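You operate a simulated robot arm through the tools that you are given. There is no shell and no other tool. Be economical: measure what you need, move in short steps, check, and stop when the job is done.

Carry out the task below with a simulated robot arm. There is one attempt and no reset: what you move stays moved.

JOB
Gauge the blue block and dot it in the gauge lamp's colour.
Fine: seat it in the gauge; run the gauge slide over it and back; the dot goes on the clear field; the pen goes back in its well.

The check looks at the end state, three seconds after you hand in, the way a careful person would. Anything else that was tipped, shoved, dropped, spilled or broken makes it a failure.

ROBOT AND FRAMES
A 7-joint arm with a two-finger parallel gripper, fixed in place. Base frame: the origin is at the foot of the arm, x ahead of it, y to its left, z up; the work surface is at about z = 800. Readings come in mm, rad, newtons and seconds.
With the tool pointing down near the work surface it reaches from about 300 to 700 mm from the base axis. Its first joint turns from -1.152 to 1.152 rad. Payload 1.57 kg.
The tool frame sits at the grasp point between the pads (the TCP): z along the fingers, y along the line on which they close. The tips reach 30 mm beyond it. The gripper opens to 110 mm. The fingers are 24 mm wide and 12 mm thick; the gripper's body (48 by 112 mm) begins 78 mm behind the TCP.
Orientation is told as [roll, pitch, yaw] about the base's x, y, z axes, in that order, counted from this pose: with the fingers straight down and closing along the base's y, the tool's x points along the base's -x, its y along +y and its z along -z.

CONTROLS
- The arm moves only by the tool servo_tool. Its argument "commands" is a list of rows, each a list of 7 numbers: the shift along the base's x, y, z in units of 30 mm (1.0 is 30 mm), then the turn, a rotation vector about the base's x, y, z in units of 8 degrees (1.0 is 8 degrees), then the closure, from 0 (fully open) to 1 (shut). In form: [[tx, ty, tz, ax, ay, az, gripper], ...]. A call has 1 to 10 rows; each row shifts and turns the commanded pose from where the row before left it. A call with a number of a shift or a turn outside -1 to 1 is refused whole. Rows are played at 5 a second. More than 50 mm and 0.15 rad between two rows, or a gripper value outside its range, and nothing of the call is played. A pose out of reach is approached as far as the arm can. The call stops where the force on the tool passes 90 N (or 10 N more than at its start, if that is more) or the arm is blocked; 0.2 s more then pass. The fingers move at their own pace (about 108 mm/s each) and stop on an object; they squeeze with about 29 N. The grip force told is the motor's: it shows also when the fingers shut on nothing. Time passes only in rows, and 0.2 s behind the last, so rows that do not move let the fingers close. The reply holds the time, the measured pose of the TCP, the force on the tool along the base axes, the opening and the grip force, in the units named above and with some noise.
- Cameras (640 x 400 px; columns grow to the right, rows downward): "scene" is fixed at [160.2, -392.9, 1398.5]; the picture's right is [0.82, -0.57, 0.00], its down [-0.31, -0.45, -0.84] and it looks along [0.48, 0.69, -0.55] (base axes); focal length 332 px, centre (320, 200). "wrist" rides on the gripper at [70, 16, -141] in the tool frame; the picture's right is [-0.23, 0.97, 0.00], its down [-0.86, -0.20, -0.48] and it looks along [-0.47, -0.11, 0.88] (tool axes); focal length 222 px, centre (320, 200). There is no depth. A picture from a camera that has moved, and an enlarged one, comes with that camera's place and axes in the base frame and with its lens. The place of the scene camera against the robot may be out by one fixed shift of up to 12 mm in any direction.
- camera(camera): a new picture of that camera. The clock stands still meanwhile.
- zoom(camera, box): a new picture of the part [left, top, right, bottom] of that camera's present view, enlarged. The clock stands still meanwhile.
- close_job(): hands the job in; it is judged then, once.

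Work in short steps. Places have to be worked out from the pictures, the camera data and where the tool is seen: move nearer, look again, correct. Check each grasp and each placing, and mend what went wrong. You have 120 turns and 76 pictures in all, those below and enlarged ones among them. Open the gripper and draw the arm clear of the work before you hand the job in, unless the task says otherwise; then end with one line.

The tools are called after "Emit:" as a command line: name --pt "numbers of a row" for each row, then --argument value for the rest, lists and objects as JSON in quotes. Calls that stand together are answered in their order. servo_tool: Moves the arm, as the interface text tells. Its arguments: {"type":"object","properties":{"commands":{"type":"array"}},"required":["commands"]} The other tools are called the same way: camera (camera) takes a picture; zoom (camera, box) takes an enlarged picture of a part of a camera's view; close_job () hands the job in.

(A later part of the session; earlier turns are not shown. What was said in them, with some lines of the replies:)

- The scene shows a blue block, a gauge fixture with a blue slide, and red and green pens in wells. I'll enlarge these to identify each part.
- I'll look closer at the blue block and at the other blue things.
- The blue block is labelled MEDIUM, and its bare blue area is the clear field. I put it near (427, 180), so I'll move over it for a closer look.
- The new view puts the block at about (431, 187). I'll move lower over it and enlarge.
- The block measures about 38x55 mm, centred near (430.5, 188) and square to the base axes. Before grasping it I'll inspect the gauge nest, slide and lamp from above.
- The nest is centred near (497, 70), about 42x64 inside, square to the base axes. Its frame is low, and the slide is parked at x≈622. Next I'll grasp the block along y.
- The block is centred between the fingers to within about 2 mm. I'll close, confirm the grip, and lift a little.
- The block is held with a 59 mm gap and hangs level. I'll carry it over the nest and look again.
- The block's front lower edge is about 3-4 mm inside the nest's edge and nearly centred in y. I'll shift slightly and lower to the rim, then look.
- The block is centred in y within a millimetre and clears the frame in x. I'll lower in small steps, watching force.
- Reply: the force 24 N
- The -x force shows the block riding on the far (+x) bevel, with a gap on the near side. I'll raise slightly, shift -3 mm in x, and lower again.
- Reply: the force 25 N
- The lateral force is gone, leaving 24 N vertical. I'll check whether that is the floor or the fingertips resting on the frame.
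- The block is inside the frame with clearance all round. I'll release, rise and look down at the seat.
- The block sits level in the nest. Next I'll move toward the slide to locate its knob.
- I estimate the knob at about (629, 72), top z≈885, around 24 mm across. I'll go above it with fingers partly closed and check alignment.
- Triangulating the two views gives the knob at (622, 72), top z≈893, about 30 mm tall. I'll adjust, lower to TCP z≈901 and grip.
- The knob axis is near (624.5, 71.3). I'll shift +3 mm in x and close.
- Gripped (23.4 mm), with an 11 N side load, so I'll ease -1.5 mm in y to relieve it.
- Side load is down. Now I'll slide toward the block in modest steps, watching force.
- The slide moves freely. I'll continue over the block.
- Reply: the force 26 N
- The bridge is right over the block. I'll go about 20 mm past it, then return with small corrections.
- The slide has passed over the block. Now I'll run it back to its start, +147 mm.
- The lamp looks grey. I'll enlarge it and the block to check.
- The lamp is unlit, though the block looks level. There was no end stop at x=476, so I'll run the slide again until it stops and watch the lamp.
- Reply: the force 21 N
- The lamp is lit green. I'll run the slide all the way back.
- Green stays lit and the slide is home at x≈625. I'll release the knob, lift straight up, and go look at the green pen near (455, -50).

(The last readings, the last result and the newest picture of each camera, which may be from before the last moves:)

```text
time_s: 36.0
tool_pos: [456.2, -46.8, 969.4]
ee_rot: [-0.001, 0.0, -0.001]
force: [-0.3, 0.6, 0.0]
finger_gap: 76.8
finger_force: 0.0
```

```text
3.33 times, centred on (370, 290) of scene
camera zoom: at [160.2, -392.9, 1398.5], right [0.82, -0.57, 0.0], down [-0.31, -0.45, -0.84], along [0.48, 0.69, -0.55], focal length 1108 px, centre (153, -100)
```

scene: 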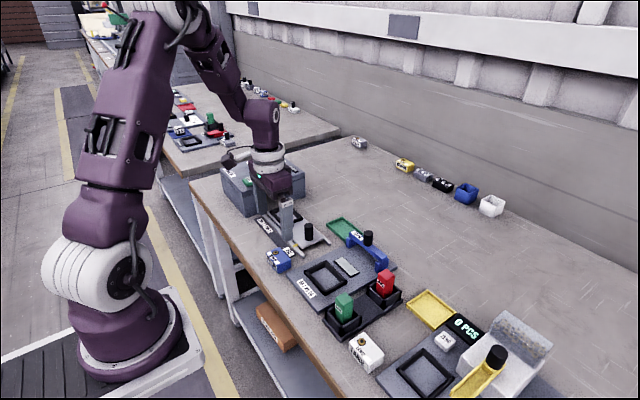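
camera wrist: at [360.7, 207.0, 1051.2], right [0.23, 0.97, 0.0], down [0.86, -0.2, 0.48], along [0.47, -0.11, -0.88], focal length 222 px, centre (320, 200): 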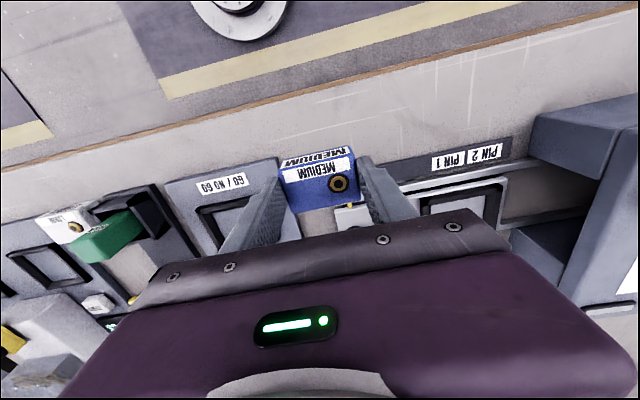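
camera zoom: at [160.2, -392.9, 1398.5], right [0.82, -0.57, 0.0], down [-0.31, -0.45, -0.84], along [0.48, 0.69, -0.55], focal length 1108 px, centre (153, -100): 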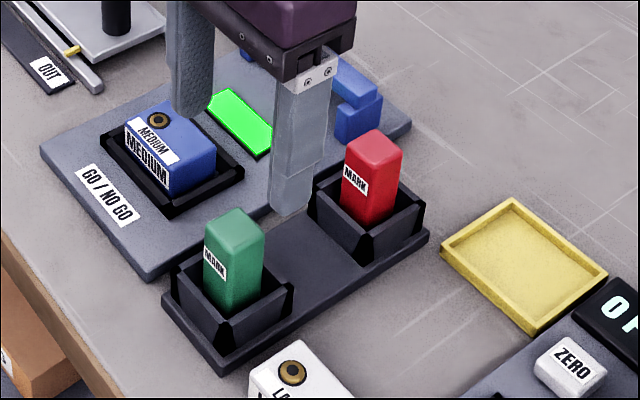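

The pen is square to the axes, centred near (453.5, -47.7), about 26 mm square, top at z≈888. I'll lower partway and check finger height against the well rim.

Emit:
servo_tool --pt "-0.08 -0.03 -0.8 0 0 0 0.42" --pt "0 0 -0.8 0 0 0 0.42" --pt "0 0 -0.7 0 0 0 0.42" --pt "0 0 0 0 0 0 0.42"

Emit:
zoom --camera "wrist" --box '[220, 100, 420, 225]'

Emit:
zoom --camera "scene" --box '[310, 270, 400, 345]'

```text
time_s: 37.0
tool_pos: [454.8, -46.3, 900.3]
ee_rot: [0.001, 0.001, -0.001]
force: [0.8, 0.1, 1.0]
finger_gap: 63.7
finger_force: 0.0
```

```text
3.20 times, centred on (320, 162) of wrist
camera zoom: at [385.1, -30.4, 1043.3], right [0.23, 0.97, 0.0], down [0.85, -0.2, 0.48], along [0.47, -0.11, -0.88], focal length 711 px, centre (320, 320)
```

zoom: 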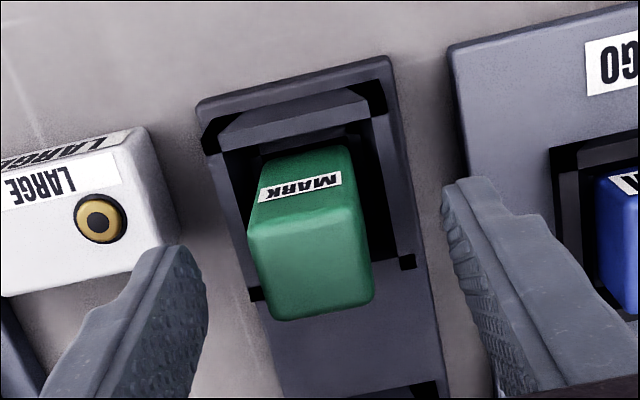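

```text
5.33 times, centred on (355, 308) of scene
camera zoom: at [160.2, -392.9, 1398.5], right [0.82, -0.57, 0.0], down [-0.31, -0.45, -0.84], along [0.48, 0.69, -0.55], focal length 1772 px, centre (133, -373)
```

zoom: 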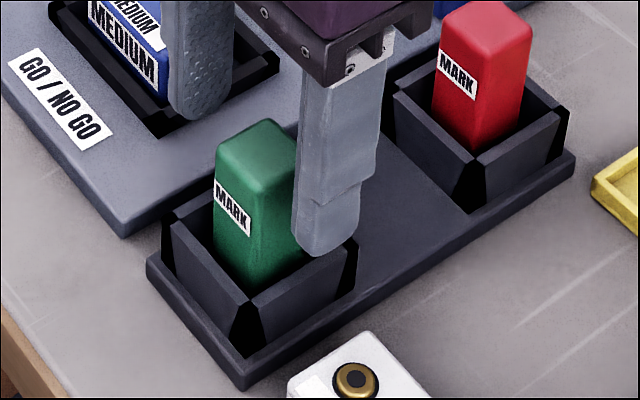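

The fingers clear the rim (about z=832) and straddle the pen. I'll nudge -1 mm in y, lower to z≈879 and grip.

Emit:
servo_tool --pt "0.01 -0.04 -0.35 0 0 0 0.42" --pt "0 0 -0.35 0 0 0 0.42" --pt "0 0 0 0 0 0 0.7" --pt "0 0 0 0 0 0 1" --pt "0 0 0 0 0 0 1"

Emit:
zoom --camera "scene" --box '[310, 270, 400, 345]'

```text
time_s: 38.2
tool_pos: [455.7, -48.6, 879.4]
ee_rot: [0.001, 0.001, 0.001]
force: [-0.1, -0.7, 0.7]
finger_gap: 27.3
finger_force: 29.3
```

```text
5.33 times, centred on (355, 308) of scene
camera zoom: at [160.2, -392.9, 1398.5], right [0.82, -0.57, 0.0], down [-0.31, -0.45, -0.84], along [0.48, 0.69, -0.55], focal length 1772 px, centre (133, -373)
```

zoom: 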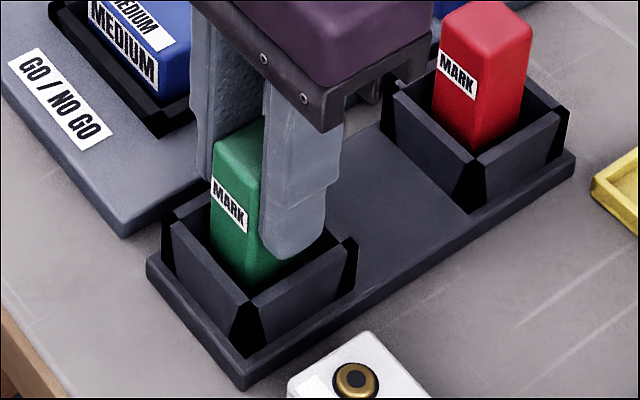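

Gripped at 27.3 mm, with grasp pose about (455.5, -48.5, 879.4) to remember for the return. I'll lift straight up and inspect the tip.

Emit:
servo_tool --pt "0 0 0.4 0 0 0 1" --pt "0 0 0.7 0 0 0 1" --pt "0 0 0.7 0 0 0 1" --pt "0 0 0.7 0 0 0 1" --pt "0 0 0 0 0 0 1"

Emit:
zoom --camera "scene" --box '[300, 230, 400, 345]'

```text
time_s: 39.4
tool_pos: [453.8, -48.2, 955.0]
ee_rot: [0.002, 0.0, 0.0]
force: [0.3, 0.2, -1.0]
finger_gap: 27.3
finger_force: 29.4
```

```text
3.48 times, centred on (350, 288) of scene
camera zoom: at [160.2, -392.9, 1398.5], right [0.82, -0.57, 0.0], down [-0.31, -0.45, -0.84], along [0.48, 0.69, -0.55], focal length 1156 px, centre (216, -104)
```

zoom: 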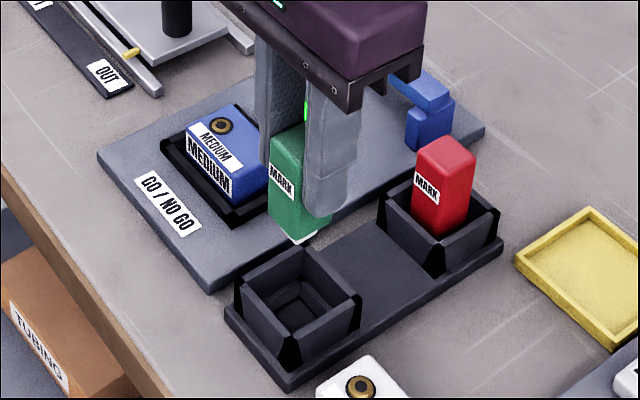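

The pen's white tip hangs about 76 mm below the TCP. The clear field is centred near (499, 57), off the label and the ring, so I'll move above it.

Emit:
servo_tool --pt "0.296 0.7 0 0 0 0 1" --pt "0.296 0.7 0 0 0 0 1" --pt "0.296 0.7 0 0 0 0 1" --pt "0.296 0.7 0 0 0 0 1" --pt "0.296 0.7 0 0 0 0 1" --pt "0 0 -0.5 0 0 0 1" --pt "0 0 0 0 0 0 1"

Emit:
zoom --camera "scene" --box '[300, 230, 380, 290]'

Emit:
zoom --camera "wrist" --box '[220, 100, 420, 225]'

```text
time_s: 41.0
tool_pos: [499.2, 57.5, 939.9]
ee_rot: [0.002, -0.001, 0.0]
force: [-0.3, -0.1, 0.3]
finger_gap: 27.3
finger_force: 28.9
```

```text
6.67 times, centred on (340, 260) of scene
camera zoom: at [160.2, -392.9, 1398.5], right [0.82, -0.57, 0.0], down [-0.31, -0.45, -0.84], along [0.48, 0.69, -0.55], focal length 2215 px, centre (187, -200)
```

zoom: 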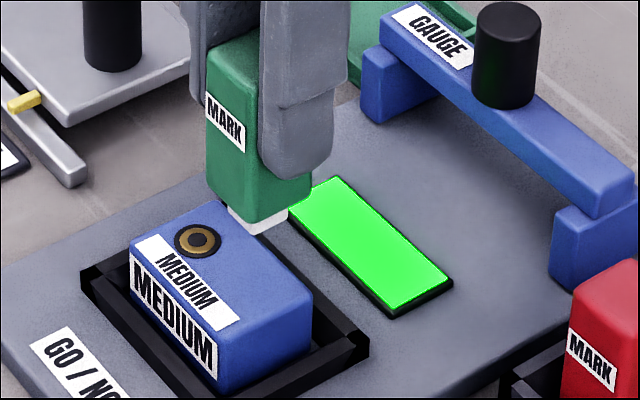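

```text
3.20 times, centred on (320, 162) of wrist
camera zoom: at [430.1, 74.1, 1082.3], right [0.23, 0.97, 0.0], down [0.86, -0.2, 0.48], along [0.47, -0.11, -0.88], focal length 711 px, centre (320, 320)
```

zoom: 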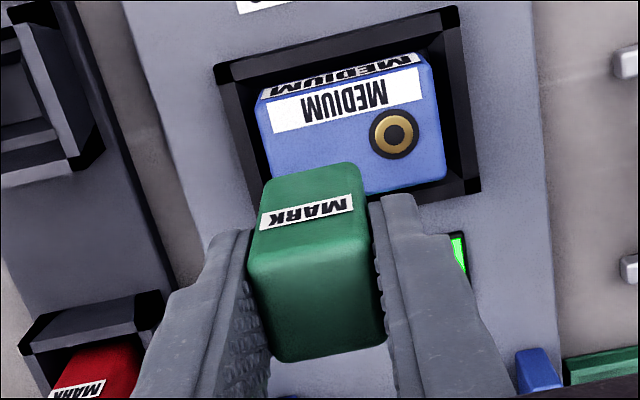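

The tip is over the bare field. I'll lower to just above the surface, then feel for contact.

Emit:
servo_tool --pt "0 0.03 -0.3 0 0 0 1" --pt "0 0 -0.3 0 0 0 1" --pt "0 0 0 0 0 0 1"

Emit:
zoom --camera "scene" --box '[300, 230, 380, 290]'

```text
time_s: 41.8
tool_pos: [500.1, 58.0, 921.7]
ee_rot: [0.001, 0.001, 0.0]
force: [-0.2, 0.9, -0.5]
finger_gap: 27.1
finger_force: 29.1
```

```text
6.67 times, centred on (340, 260) of scene
camera zoom: at [160.2, -392.9, 1398.5], right [0.82, -0.57, 0.0], down [-0.31, -0.45, -0.84], along [0.48, 0.69, -0.55], focal length 2215 px, centre (187, -200)
```

zoom: 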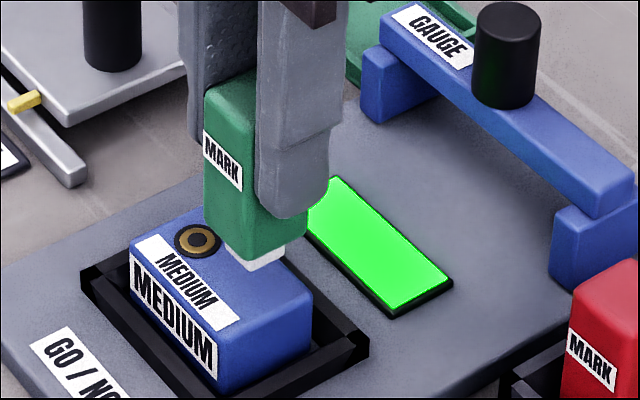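

About 8 mm of clearance appears to remain. I'll step down carefully.

Emit:
servo_tool --pt "0 0 -0.1 0 0 0 1" --pt "0 0 -0.07 0 0 0 1" --pt "0 0 0 0 0 0 1"

```text
time_s: 42.6
tool_pos: [499.4, 57.4, 916.2]
ee_rot: [0.001, -0.001, 0.0]
force: [-0.2, 1.1, 0.4]
finger_gap: 27.4
finger_force: 29.1
```

No contact yet, so I'll step down further.

Emit:
servo_tool --pt "0 0 -0.07 0 0 0 1" --pt "0 0 0 0 0 0 1"

Emit:
servo_tool --pt "0 0 -0.05 0 0 0 1" --pt "0 0 0 0 0 0 1"

Emit:
zoom --camera "scene" --box '[305, 240, 365, 290]'

```text
time_s: 43.2
tool_pos: [498.9, 57.2, 914.2]
ee_rot: [0.0, 0.001, 0.0]
force: [0.2, 0.3, -0.1]
finger_gap: 27.2
finger_force: 29.0
```

```text
time_s: 43.8
tool_pos: [497.5, 56.9, 913.4]
ee_rot: [-0.001, 0.002, -0.002]
force: [-0.4, 0.4, -0.5]
finger_gap: 27.4
finger_force: 29.4
```

```text
8.00 times, centred on (335, 265) of scene
camera zoom: at [160.2, -392.9, 1398.5], right [0.82, -0.57, 0.0], down [-0.31, -0.45, -0.84], along [0.48, 0.69, -0.55], focal length 2658 px, centre (200, -320)
```

zoom: 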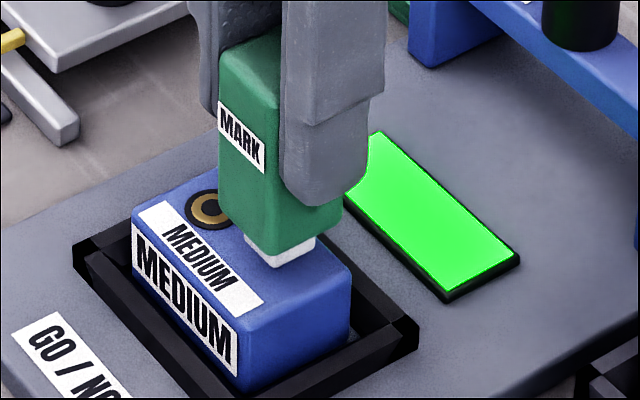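

The pad is just above the surface and well placed. I'll continue in small steps until contact.

Emit:
servo_tool --pt "0 0 -0.05 0 0 0 1" --pt "0 0 0 0 0 0 1"

Emit:
servo_tool --pt "0 0 -0.05 0 0 0 1" --pt "0 0 0 0 0 0 1"

```text
time_s: 44.4
tool_pos: [498.1, 57.6, 911.1]
ee_rot: [0.0, -0.001, -0.001]
force: [-0.3, -0.6, -0.6]
finger_gap: 26.9
finger_force: 29.0
```

```text
time_s: 45.0
tool_pos: [499.1, 57.4, 910.5]
ee_rot: [0.0, 0.001, 0.0]
force: [0.1, 0.2, -0.7]
finger_gap: 27.4
finger_force: 29.1
```

Still free, so I'll keep stepping.

Emit:
servo_tool --pt "0 0 -0.05 0 0 0 1" --pt "0 0 0 0 0 0 1"

Emit:
servo_tool --pt "0 0 -0.05 0 0 0 1" --pt "0 0 0 0 0 0 1"

Emit:
zoom --camera "scene" --box '[305, 240, 365, 290]'

```text
time_s: 45.6
tool_pos: [498.7, 58.4, 909.0]
ee_rot: [-0.001, -0.001, 0.0]
force: [-0.7, -0.1, 15.8]
finger_gap: 27.1
finger_force: 28.9
```

```text
time_s: 46.2
tool_pos: [499.8, 58.7, 909.0]
ee_rot: [0.001, -0.004, -0.002]
force: [2.9, -0.5, 22.8]
finger_gap: 27.3
finger_force: 28.7
```

```text
8.00 times, centred on (335, 265) of scene
camera zoom: at [159.9, -392.9, 1398.5], right [0.82, -0.57, 0.0], down [-0.31, -0.45, -0.84], along [0.48, 0.69, -0.55], focal length 2658 px, centre (200, -320)
```

zoom: 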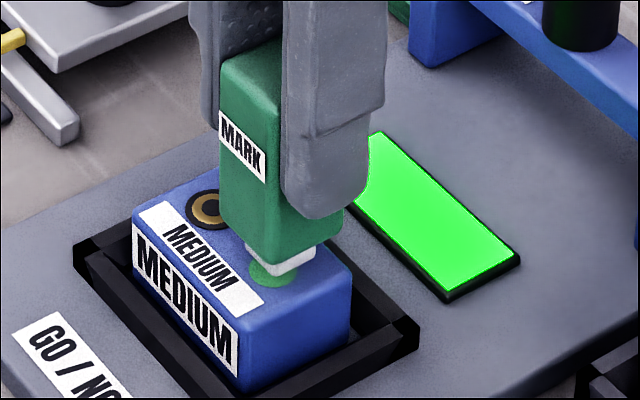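

A green dot has appeared on the field. I'll lift straight off and look.

Emit:
servo_tool --pt "0 0 0.3 0 0 0 1" --pt "0 0 0.6 0 0 0 1" --pt "0 0 0.63 0 0 0 1" --pt "0 0 0 0 0 0 1"

Emit:
zoom --camera "scene" --box '[305, 240, 365, 290]'

```text
time_s: 47.2
tool_pos: [498.9, 57.8, 953.2]
ee_rot: [0.0, 0.0, 0.0]
force: [-0.2, -0.5, -0.9]
finger_gap: 27.4
finger_force: 28.8
```

```text
8.00 times, centred on (335, 265) of scene
camera zoom: at [160.2, -392.9, 1398.5], right [0.82, -0.57, 0.0], down [-0.31, -0.45, -0.84], along [0.48, 0.69, -0.55], focal length 2658 px, centre (200, -320)
```

zoom: 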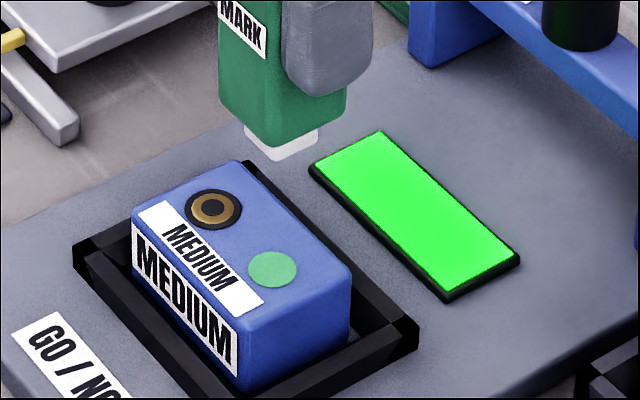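

The dot is clean and clear of the label. I'll return over the green well, reversing the same offsets, and check alignment.

Emit:
servo_tool --pt "-0.296 -0.706 0 0 0 0 1" --pt "-0.296 -0.706 0 0 0 0 1" --pt "-0.296 -0.706 0 0 0 0 1" --pt "-0.296 -0.706 0 0 0 0 1" --pt "-0.296 -0.706 0 0 0 0 1" --pt "0 0 -0.6 0 0 0 1" --pt "0 0 -0.6 0 0 0 1" --pt "0 0 0 0 0 0 1"

Emit:
zoom --camera "scene" --box '[310, 270, 400, 345]'

Emit:
zoom --camera "wrist" --box '[220, 100, 420, 225]'

```text
time_s: 49.0
tool_pos: [454.6, -49.3, 917.2]
ee_rot: [0.0, -0.001, 0.001]
force: [0.0, -0.8, -1.0]
finger_gap: 27.5
finger_force: 29.1
```

```text
5.33 times, centred on (355, 308) of scene
camera zoom: at [160.2, -392.9, 1398.5], right [0.82, -0.57, 0.0], down [-0.31, -0.45, -0.84], along [0.48, 0.69, -0.55], focal length 1772 px, centre (133, -373)
```

zoom: 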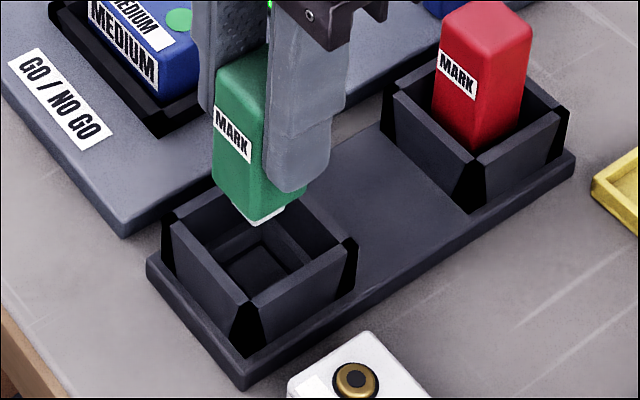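

```text
3.20 times, centred on (320, 162) of wrist
camera zoom: at [385.2, -31.0, 1059.8], right [0.23, 0.97, 0.0], down [0.86, -0.2, 0.48], along [0.47, -0.11, -0.88], focal length 711 px, centre (320, 320)
```

zoom: 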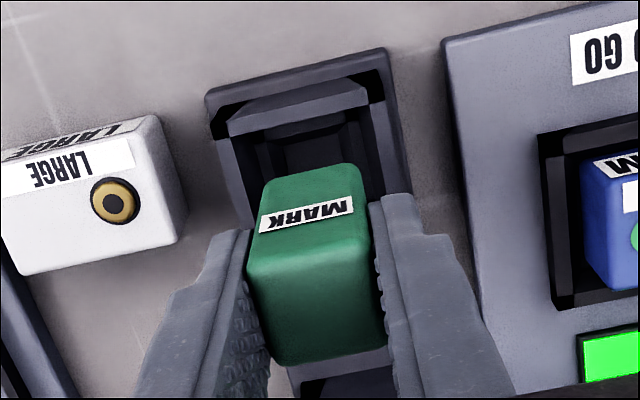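

The pen is aligned over the well. I'll lower it in, feeling near the bottom.

Emit:
servo_tool --pt "0 0 -0.35 0 0 0 1" --pt "0 0 -0.35 0 0 0 1" --pt "0 0 -0.3 0 0 0 1" --pt "0 0 0 0 0 0 1"

Emit:
servo_tool --pt "0 0 -0.13 0 0 0 1" --pt "0 0 0 0 0 0 1"

Emit:
servo_tool --pt "0 0 -0.07 0 0 0 1" --pt "0 0 0 0 0 0 1"

```text
time_s: 50.0
tool_pos: [454.8, -48.2, 886.8]
ee_rot: [-0.001, 0.0, 0.0]
force: [0.5, 0.2, 0.3]
finger_gap: 27.5
finger_force: 29.2
```

```text
time_s: 50.6
tool_pos: [454.7, -49.0, 883.2]
ee_rot: [-0.001, 0.001, 0.0]
force: [0.5, 0.8, -0.3]
finger_gap: 27.4
finger_force: 28.6
```

```text
time_s: 51.2
tool_pos: [455.2, -48.5, 881.1]
ee_rot: [0.0, 0.0, -0.002]
force: [-0.6, 0.0, -0.3]
finger_gap: 27.4
finger_force: 28.8
```

Nearly at the original depth with no contact, so I'll take two more small steps.

Emit:
servo_tool --pt "0 0 -0.05 0 0 0 1" --pt "0 0 0 0 0 0 1"

Emit:
servo_tool --pt "0 0 -0.04 0 0 0 1" --pt "0 0 0 0 0 0 1"

Emit:
zoom --camera "scene" --box '[310, 270, 400, 345]'

```text
time_s: 51.8
tool_pos: [455.5, -48.9, 879.7]
ee_rot: [0.001, -0.001, 0.001]
force: [-0.6, 0.6, -1.1]
finger_gap: 27.1
finger_force: 29.4
```

```text
time_s: 52.4
tool_pos: [455.1, -48.0, 877.8]
ee_rot: [-0.001, -0.002, 0.0]
force: [0.2, -0.1, -2.0]
finger_gap: 27.3
finger_force: 28.8
```

```text
5.33 times, centred on (355, 308) of scene
camera zoom: at [160.2, -392.9, 1398.5], right [0.82, -0.57, 0.0], down [-0.31, -0.45, -0.84], along [0.48, 0.69, -0.55], focal length 1772 px, centre (133, -373)
```

zoom: 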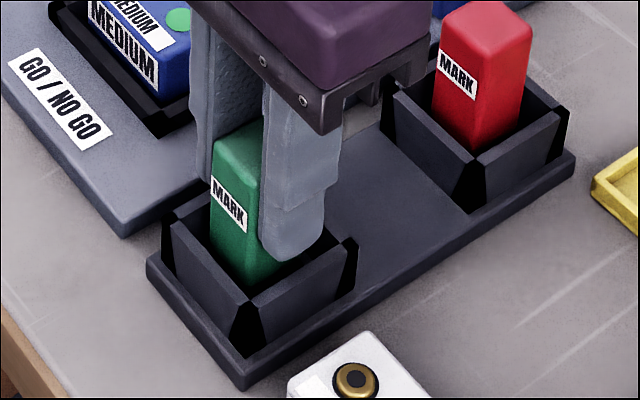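

It sits like the original, at most a millimetre high. I'll release, open moderately, and rise clear.

Emit:
servo_tool --pt "0 0 0 0 0 0 0.7" --pt "0 0 0 0 0 0 0.5" --pt "0 0 0 0 0 0 0.42" --pt "0 0 0.5 0 0 0 0.42" --pt "0 0 0.9 0 0 0 0.42" --pt "0 0 0.9 0 0 0 0.42" --pt "0 0 0.9 0 0 0 0.42" --pt "-0.3 0 0.9 0 0 0 0.2" --pt "-0.3 0 0.9 0 0 0 0" --pt "0 0 0 0 0 0 0"

Emit:
zoom --camera "scene" --box '[280, 210, 420, 345]'

Emit:
camera --camera "scene"

```text
time_s: 54.6
tool_pos: [436.0, -47.7, 1028.9]
ee_rot: [-0.001, 0.001, 0.0]
force: [0.5, -0.1, 0.9]
finger_gap: 110.0
finger_force: 0.1
```

```text
2.96 times, centred on (350, 278) of scene
camera zoom: at [160.2, -392.9, 1398.5], right [0.82, -0.57, 0.0], down [-0.31, -0.45, -0.84], along [0.48, 0.69, -0.55], focal length 985 px, centre (231, -30)
```

zoom: 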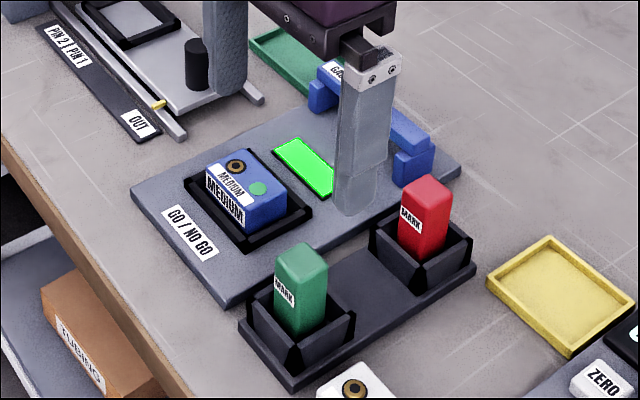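

```text
19 pictures are left
```

scene: 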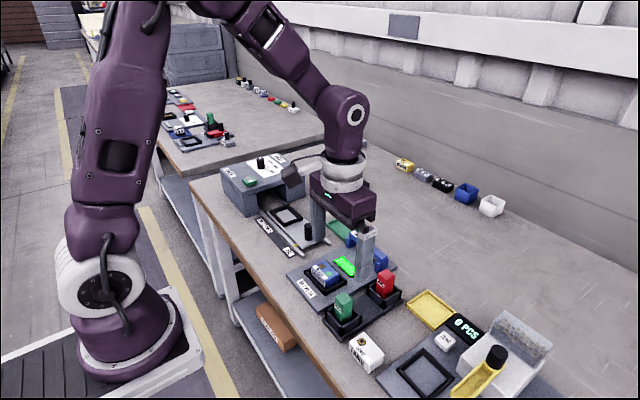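

The pen is upright in its well, the block is dotted and seated, and nothing else has moved. I'll draw the arm higher and check the slide.

Emit:
servo_tool --pt "-0.4 0.6 0.9 0 0 0 0" --pt "-0.4 0.6 0.9 0 0 0 0" --pt "-0.4 0.8 0.9 0 0 0 0" --pt "-0.4 0.8 0.6 0 0 0 0" --pt "0 0.9 0 0 0 0 0" --pt "0 0.9 0 0 0 0 0" --pt "0 0 0 0 0 0 0"

Emit:
zoom --camera "scene" --box '[240, 200, 420, 312]'

```text
time_s: 56.2
tool_pos: [389.8, 90.8, 1127.4]
ee_rot: [-0.001, -0.001, 0.002]
force: [0.0, -0.5, -1.0]
finger_gap: 109.9
finger_force: 0.0
```

```text
3.56 times, centred on (330, 256) of scene
camera zoom: at [160.2, -392.9, 1398.5], right [0.82, -0.57, 0.0], down [-0.31, -0.45, -0.84], along [0.48, 0.69, -0.55], focal length 1182 px, centre (284, 1)
```

zoom: 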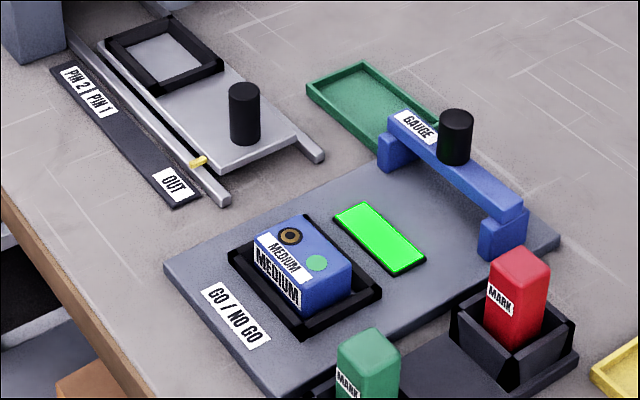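

The slide is exactly where it started, the lamp is green, the dot is green on the clear field, and the pen is home. I'll hand in.

Emit:
close_job

```text
The job is handed in.
```

The blue block is seated in the gauge and read green; it has a green dot on its clear field, the slide is back at its start, and the green pen is in its well. The first slide pass stopped short and didn't light the lamp, so I ran the slide over the block a second time.
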